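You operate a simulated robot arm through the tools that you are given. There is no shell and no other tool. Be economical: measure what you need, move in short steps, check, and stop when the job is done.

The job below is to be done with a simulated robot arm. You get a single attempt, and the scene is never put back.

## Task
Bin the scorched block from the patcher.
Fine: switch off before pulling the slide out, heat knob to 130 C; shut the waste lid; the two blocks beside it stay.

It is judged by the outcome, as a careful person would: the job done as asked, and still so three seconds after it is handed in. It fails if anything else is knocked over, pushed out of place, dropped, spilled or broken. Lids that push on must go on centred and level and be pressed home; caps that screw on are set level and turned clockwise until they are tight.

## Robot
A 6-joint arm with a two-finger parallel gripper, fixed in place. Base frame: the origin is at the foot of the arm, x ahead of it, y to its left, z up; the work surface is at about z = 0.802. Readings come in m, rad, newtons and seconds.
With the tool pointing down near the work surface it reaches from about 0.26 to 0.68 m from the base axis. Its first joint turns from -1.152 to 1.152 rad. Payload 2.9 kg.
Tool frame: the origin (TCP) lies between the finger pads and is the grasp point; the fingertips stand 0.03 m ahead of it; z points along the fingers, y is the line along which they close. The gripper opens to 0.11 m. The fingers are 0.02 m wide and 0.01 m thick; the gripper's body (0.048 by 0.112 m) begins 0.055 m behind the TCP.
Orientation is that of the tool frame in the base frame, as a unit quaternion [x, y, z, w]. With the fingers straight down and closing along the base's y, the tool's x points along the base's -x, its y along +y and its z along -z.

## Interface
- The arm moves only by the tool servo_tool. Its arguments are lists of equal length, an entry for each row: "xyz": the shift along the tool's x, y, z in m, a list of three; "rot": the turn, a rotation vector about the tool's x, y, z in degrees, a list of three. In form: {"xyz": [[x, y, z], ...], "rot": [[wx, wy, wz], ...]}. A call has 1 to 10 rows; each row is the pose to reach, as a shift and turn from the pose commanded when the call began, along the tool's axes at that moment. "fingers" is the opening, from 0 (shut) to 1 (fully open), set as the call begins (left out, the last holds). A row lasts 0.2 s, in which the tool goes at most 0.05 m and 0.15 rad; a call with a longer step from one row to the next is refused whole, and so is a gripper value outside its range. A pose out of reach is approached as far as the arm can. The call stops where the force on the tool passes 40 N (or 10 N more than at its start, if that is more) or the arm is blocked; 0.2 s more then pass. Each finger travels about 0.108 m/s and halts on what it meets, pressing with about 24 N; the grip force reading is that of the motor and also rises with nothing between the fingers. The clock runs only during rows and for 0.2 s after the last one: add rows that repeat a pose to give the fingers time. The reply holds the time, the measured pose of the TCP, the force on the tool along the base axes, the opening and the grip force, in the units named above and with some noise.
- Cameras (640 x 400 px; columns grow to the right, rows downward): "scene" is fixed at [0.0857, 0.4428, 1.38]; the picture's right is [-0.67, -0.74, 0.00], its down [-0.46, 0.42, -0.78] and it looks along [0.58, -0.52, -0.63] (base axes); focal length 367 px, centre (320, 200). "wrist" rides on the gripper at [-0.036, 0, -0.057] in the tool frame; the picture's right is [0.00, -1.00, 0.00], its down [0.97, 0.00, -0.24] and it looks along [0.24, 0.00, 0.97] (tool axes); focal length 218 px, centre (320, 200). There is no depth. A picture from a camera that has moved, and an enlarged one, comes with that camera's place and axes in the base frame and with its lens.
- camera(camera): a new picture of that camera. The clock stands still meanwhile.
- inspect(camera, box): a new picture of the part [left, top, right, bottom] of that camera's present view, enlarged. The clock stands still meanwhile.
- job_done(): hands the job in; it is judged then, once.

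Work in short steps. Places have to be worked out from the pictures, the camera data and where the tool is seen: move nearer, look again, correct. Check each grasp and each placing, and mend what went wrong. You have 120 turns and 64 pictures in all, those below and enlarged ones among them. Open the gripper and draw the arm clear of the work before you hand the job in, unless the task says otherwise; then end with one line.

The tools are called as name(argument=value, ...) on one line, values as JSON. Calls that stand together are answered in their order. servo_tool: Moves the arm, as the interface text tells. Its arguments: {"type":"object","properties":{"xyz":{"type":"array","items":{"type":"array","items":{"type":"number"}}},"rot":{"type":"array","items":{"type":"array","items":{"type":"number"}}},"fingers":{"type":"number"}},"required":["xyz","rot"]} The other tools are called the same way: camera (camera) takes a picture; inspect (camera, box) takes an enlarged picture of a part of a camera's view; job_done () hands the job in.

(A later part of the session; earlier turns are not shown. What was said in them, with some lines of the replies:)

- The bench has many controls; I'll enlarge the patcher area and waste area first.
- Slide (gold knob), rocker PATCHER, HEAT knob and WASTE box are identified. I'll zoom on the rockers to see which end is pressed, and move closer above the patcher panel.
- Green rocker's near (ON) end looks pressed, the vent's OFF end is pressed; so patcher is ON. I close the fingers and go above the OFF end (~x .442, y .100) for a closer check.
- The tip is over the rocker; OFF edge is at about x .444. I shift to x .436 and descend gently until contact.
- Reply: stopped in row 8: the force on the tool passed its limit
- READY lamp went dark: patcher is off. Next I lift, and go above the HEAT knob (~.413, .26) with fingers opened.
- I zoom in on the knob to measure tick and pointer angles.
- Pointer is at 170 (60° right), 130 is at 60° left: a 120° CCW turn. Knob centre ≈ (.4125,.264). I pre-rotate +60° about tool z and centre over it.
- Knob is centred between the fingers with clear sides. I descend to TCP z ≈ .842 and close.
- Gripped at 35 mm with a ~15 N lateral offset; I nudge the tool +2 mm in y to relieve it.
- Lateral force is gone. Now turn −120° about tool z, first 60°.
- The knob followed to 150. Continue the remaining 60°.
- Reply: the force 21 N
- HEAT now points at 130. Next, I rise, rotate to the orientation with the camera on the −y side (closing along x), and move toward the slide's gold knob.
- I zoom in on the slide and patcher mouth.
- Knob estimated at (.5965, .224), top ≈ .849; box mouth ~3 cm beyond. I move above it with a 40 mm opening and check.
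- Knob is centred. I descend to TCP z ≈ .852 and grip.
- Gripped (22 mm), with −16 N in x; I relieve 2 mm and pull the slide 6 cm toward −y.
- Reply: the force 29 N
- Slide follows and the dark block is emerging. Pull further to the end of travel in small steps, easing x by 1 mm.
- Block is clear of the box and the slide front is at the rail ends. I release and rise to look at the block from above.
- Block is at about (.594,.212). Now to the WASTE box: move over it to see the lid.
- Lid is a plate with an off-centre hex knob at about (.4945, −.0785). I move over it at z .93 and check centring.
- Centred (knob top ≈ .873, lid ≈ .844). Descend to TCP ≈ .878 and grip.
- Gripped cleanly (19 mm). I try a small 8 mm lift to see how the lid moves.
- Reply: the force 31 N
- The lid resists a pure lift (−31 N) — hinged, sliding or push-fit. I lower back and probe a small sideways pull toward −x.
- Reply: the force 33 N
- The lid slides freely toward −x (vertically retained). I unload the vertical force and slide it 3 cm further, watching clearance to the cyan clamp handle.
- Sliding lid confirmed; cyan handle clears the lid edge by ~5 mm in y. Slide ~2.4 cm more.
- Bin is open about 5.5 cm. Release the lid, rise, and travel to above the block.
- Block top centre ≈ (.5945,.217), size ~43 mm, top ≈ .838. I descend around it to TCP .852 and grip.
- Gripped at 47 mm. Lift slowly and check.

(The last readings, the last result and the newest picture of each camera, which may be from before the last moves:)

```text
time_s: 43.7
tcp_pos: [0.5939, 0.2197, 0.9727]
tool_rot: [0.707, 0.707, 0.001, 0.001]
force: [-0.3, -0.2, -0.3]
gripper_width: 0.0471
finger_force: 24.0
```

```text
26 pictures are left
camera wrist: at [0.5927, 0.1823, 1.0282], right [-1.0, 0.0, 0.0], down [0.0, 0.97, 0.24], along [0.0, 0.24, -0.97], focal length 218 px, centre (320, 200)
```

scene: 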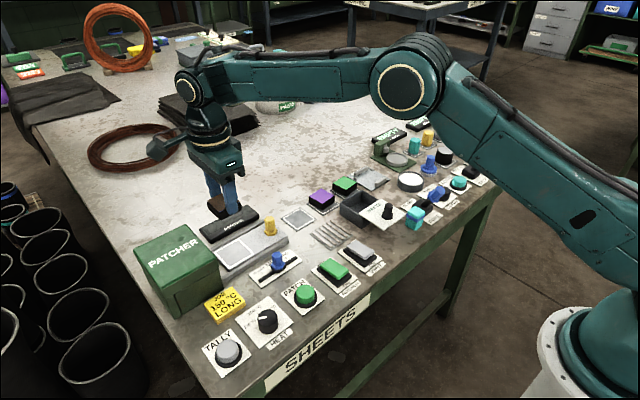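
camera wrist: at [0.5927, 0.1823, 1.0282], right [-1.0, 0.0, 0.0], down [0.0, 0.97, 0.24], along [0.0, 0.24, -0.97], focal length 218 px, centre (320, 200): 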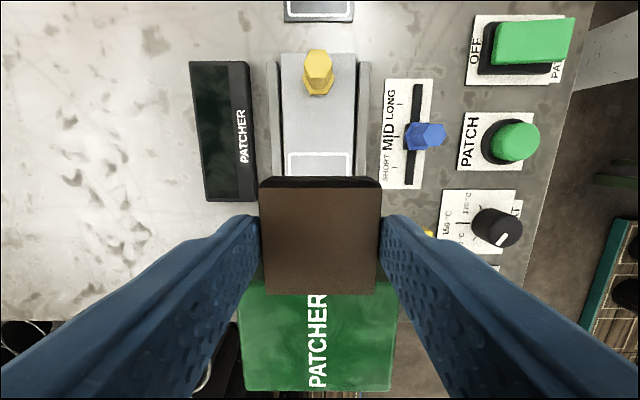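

Block is held firmly and only it moved. I carry it toward the bin, stopping short to see the opening.

servo_tool(xyz=[[-0.02, -0.005, 0], [-0.055, -0.018, 0], [-0.09, -0.03, 0], [-0.125, -0.042, 0], [-0.16, -0.055, 0], [-0.195, -0.07, 0], [-0.22, -0.08, 0], [-0.235, -0.0825, 0], [-0.235, -0.0825, 0]], rot=[[0, 0, 0], [0, 0, 0], [0, 0, 0], [0, 0, 0], [0, 0, 0], [0, 0, 0], [0, 0, 0], [0, 0, 0], [0, 0, 0]])

camera(camera="wrist")

inspect(camera="scene", box=[290, 135, 440, 255])

```text
time_s: 45.7
tcp_pos: [0.509, -0.0153, 0.9717]
tool_rot: [0.707, 0.708, 0.003, 0.001]
force: [-0.5, -0.4, -0.3]
gripper_width: 0.0471
finger_force: 24.4
```

```text
25 pictures are left
camera wrist: at [0.5096, -0.0534, 1.0273], right [-1.0, 0.0, 0.0], down [0.0, 0.97, 0.24], along [0.0, 0.24, -0.97], focal length 218 px, centre (320, 200)
```

wrist: 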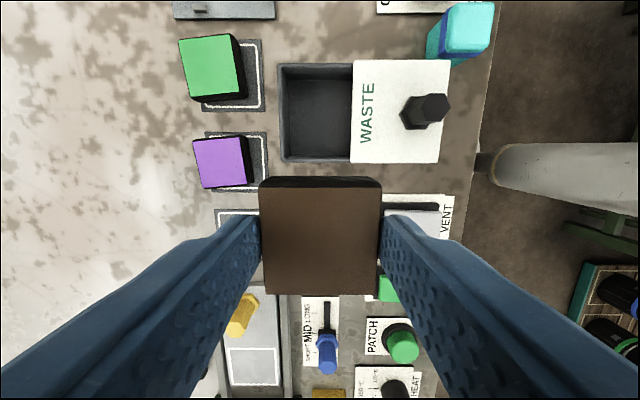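

```text
3.33 times, centred on (365, 195) of scene
camera zoom: at [0.0857, 0.4428, 1.38], right [-0.67, -0.74, 0.0], down [-0.46, 0.42, -0.78], along [0.58, -0.52, -0.63], focal length 1223 px, centre (170, 217)
```

zoom: 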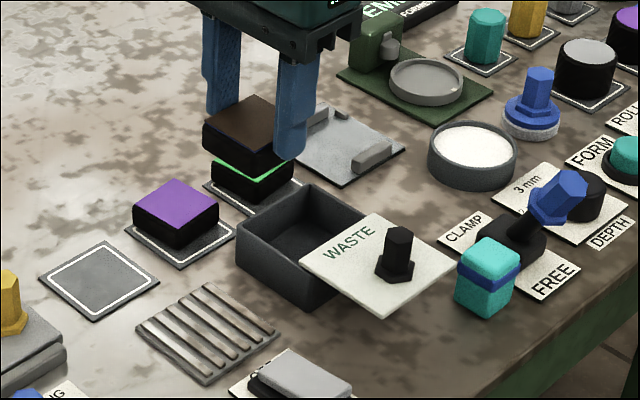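

Opening spans x ≈ .4845–.538 (5.35 cm), y centre −.0785. I position over its centre and lower until tips are just above lid level.

servo_tool(xyz=[[-0.03, 0.002, 0], [-0.061, 0.002, 0.02], [-0.061, 0.002, 0.05], [-0.061, 0.002, 0.075], [-0.061, 0.002, 0.085], [-0.061, 0.002, 0.085]], rot=[[0, 0, 0], [0, 0, 0], [0, 0, 0], [0, 0, 0], [0, 0, 0], [0, 0, 0]])

inspect(camera="scene", box=[320, 165, 420, 245])

camera(camera="wrist")

```text
time_s: 47.1
tcp_pos: [0.5107, -0.0781, 0.8854]
tool_rot: [0.707, 0.707, 0.003, 0.001]
force: [-0.6, -0.9, -0.6]
gripper_width: 0.0473
finger_force: 23.5
```

```text
5.00 times, centred on (370, 205) of scene
camera zoom: at [0.0857, 0.4428, 1.38], right [-0.67, -0.74, 0.0], down [-0.46, 0.42, -0.78], along [0.58, -0.52, -0.63], focal length 1835 px, centre (70, 175)
```

zoom: 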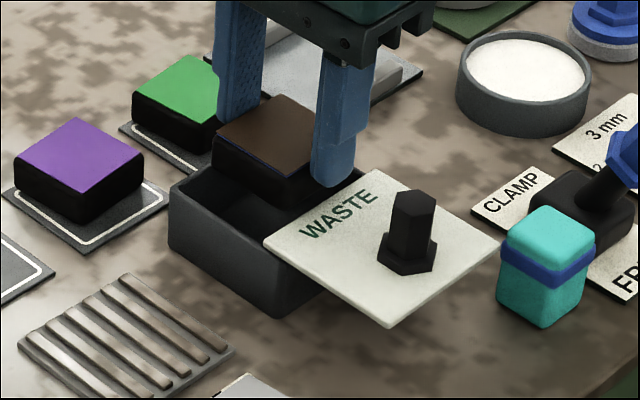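

```text
22 pictures are left
camera wrist: at [0.5109, -0.1164, 0.9419], right [-1.0, 0.0, 0.0], down [0.0, 0.97, 0.24], along [0.0, 0.24, -0.97], focal length 218 px, centre (320, 200)
```

wrist: 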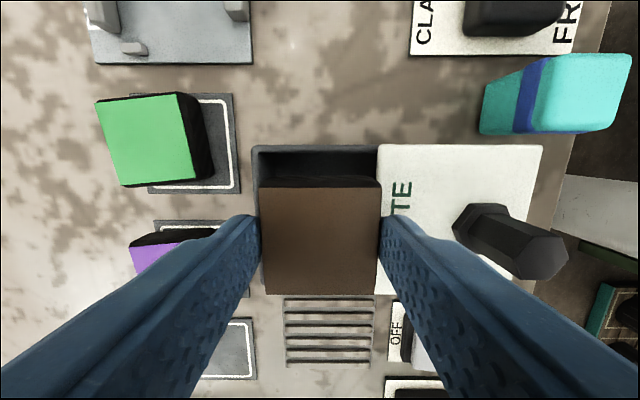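

Block is aligned over the opening. Lower 5 mm more and release.

servo_tool(xyz=[[0, 0.0005, 0.003], [0, 0.0005, 0.005], [0, 0.0005, 0.005]], rot=[[0, 0, 0], [0, 0, 0], [0, 0, 0]])

servo_tool(xyz=[[0, 0, 0], [0, 0, 0], [0, 0, -0.02], [0, 0, -0.06], [0, 0, -0.08], [0, 0, -0.08]], rot=[[0, 0, 0], [0, 0, 0], [0, 0, 0], [0, 0, 0], [0, 0, 0], [0, 0, 0]], fingers=0.6)

camera(camera="wrist")

inspect(camera="scene", box=[320, 165, 420, 245])

```text
time_s: 47.9
tcp_pos: [0.5122, -0.0782, 0.882]
tool_rot: [0.707, 0.707, 0.002, 0.001]
force: [0.5, 0.4, -0.1]
gripper_width: 0.0472
finger_force: 23.9
```

```text
time_s: 49.3
tcp_pos: [0.5121, -0.0769, 0.9626]
tool_rot: [0.707, 0.707, 0.002, 0.001]
force: [-0.3, -0.2, -0.4]
gripper_width: 0.0659
finger_force: 0.0
```

```text
21 pictures are left
camera wrist: at [0.5118, -0.1142, 1.0182], right [-1.0, 0.0, 0.0], down [0.0, 0.97, 0.24], along [0.0, 0.24, -0.97], focal length 218 px, centre (320, 200)
```

wrist: 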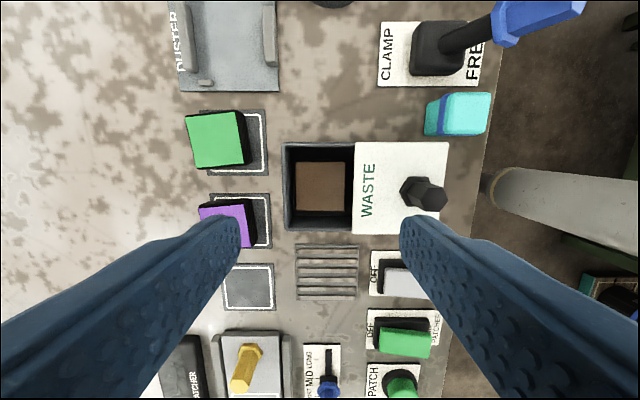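

```text
5.00 times, centred on (370, 205) of scene
camera zoom: at [0.0857, 0.4428, 1.38], right [-0.67, -0.74, 0.0], down [-0.46, 0.42, -0.78], along [0.58, -0.52, -0.63], focal length 1835 px, centre (70, 175)
```

zoom: 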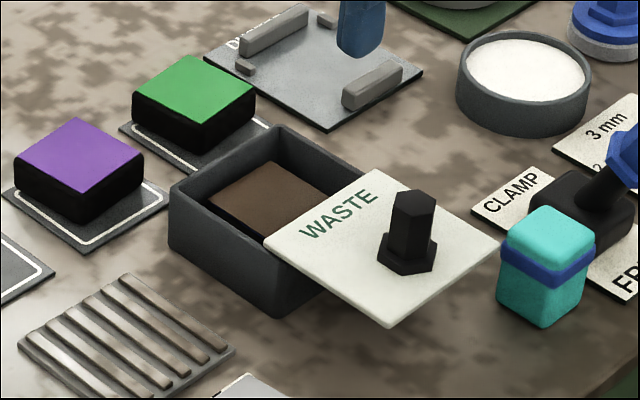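

Block lies flat in the bin. Now re-grip the lid knob at (.434, −.078).

servo_tool(xyz=[[-0.001, -0.04, 0], [-0.0014, -0.078, 0], [-0.0014, -0.078, 0.03], [-0.0014, -0.078, 0.055], [-0.0014, -0.078, 0.072], [-0.0014, -0.078, 0.082], [-0.0014, -0.078, 0.082]], rot=[[0, 0, 0], [0, 0, 0], [0, 0, 0], [0, 0, 0], [0, 0, 0], [0, 0, 0], [0, 0, 0]], fingers=0.4)

servo_tool(xyz=[[0, 0, 0], [0, 0, 0], [0, 0, 0]], rot=[[0, 0, 0], [0, 0, 0], [0, 0, 0]], fingers=0)

```text
time_s: 50.9
tcp_pos: [0.4337, -0.0796, 0.878]
tool_rot: [0.707, 0.707, 0.003, 0.001]
force: [-0.1, 0.5, 0.4]
gripper_width: 0.044
finger_force: 0.1
```

```text
time_s: 51.7
tcp_pos: [0.4348, -0.08, 0.8796]
tool_rot: [0.707, 0.707, 0.001, 0.0]
force: [0.1, 0.8, -0.3]
gripper_width: 0.0196
finger_force: 44.9
```

Gripped. Slide it back +x by about 6 cm, slowly at the end.

servo_tool(xyz=[[0, 0.01, 0], [0, 0.02, 0], [0, 0.03, 0], [0, 0.04, 0], [0, 0.048, 0], [0, 0.053, 0], [0, 0.056, 0], [0, 0.059, 0], [0, 0.0605, 0], [0, 0.0615, 0]], rot=[[0, 0, 0], [0, 0, 0], [0, 0, 0], [0, 0, 0], [0, 0, 0], [0, 0, 0], [0, 0, 0], [0, 0, 0], [0, 0, 0], [0, 0, 0]])

inspect(camera="scene", box=[320, 165, 410, 245])

```text
time_s: 53.9
tcp_pos: [0.4942, -0.079, 0.8802]
tool_rot: [0.707, 0.707, -0.001, 0.0]
force: [-17.5, -17.4, -3.9]
gripper_width: 0.0193
finger_force: 44.5
```

```text
5.00 times, centred on (365, 205) of scene
camera zoom: at [0.0853, 0.4424, 1.3801], right [-0.67, -0.74, 0.0], down [-0.46, 0.42, -0.78], along [0.58, -0.52, -0.63], focal length 1835 px, centre (95, 175)
```

zoom: 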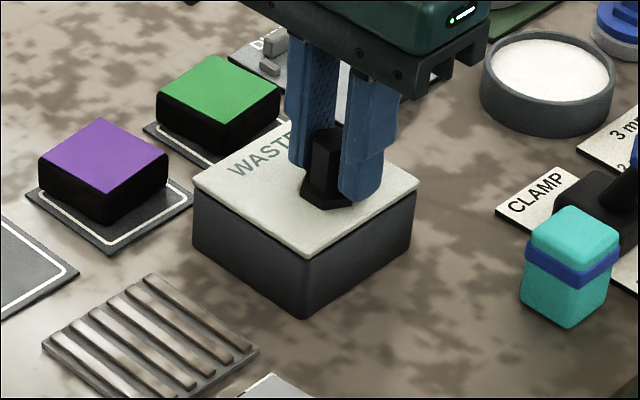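

Lid is against its stop and flush. Release and rise clear, then verify everything.

servo_tool(xyz=[[0, 0, 0], [0, 0, 0], [0, 0, -0.03], [0, 0, -0.07], [0, 0, -0.12], [0, 0, -0.16], [0, 0, -0.19]], rot=[[0, 0, 0], [0, 0, 0], [0, 0, 0], [0, 0, 0], [0, 0, 0], [0, 0, 0], [0, 0, 0]], fingers=0.6)

camera(camera="scene")

inspect(camera="scene", box=[320, 165, 410, 245])

inspect(camera="scene", box=[190, 190, 390, 350])

```text
time_s: 55.5
tcp_pos: [0.494, -0.0788, 1.0706]
tool_rot: [0.707, 0.707, 0.002, 0.001]
force: [0.7, 1.2, -0.1]
gripper_width: 0.0661
finger_force: 0.0
```

```text
18 pictures are left
```

scene: 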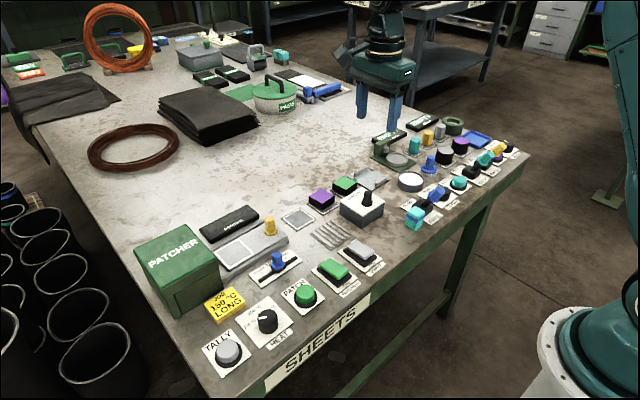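

```text
5.00 times, centred on (365, 205) of scene
camera zoom: at [0.0857, 0.4428, 1.38], right [-0.67, -0.74, 0.0], down [-0.46, 0.42, -0.78], along [0.58, -0.52, -0.63], focal length 1835 px, centre (95, 175)
```

zoom: 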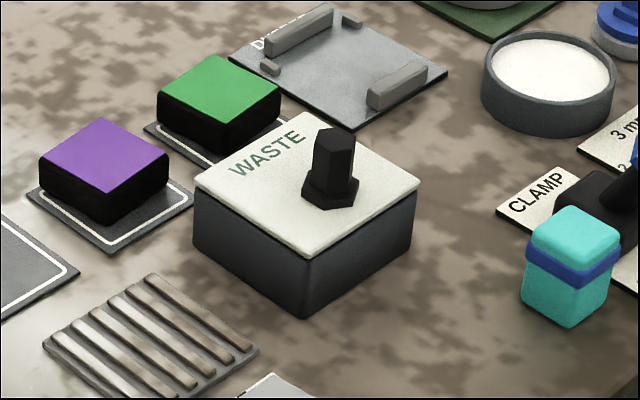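

```text
2.50 times, centred on (290, 270) of scene
camera zoom: at [0.0857, 0.4428, 1.38], right [-0.67, -0.74, 0.0], down [-0.46, 0.42, -0.78], along [0.58, -0.52, -0.63], focal length 917 px, centre (395, 25)
```

zoom: 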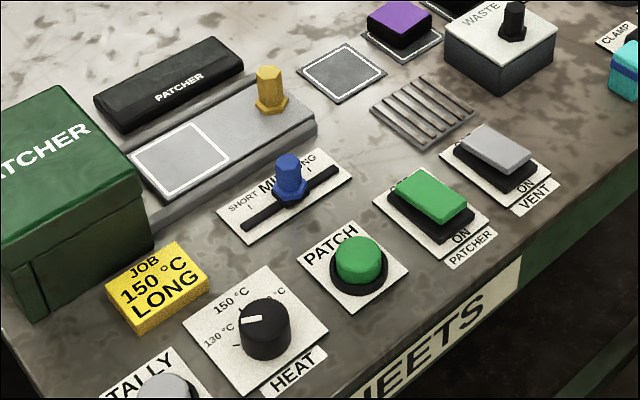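

Everything checks out: the patcher is off, heat is on 130 C, the block is in the bin with the lid shut, and the purple and green blocks haven't moved. The arm is clear, so I'm handing in.

job_done()

```text
The job is handed in.
```

The scorched block is in the waste bin with the lid shut. I switched the patcher off before pulling the slide, set the heat knob to 130 C, and left the purple and green blocks where they were; the slide is still pulled out.
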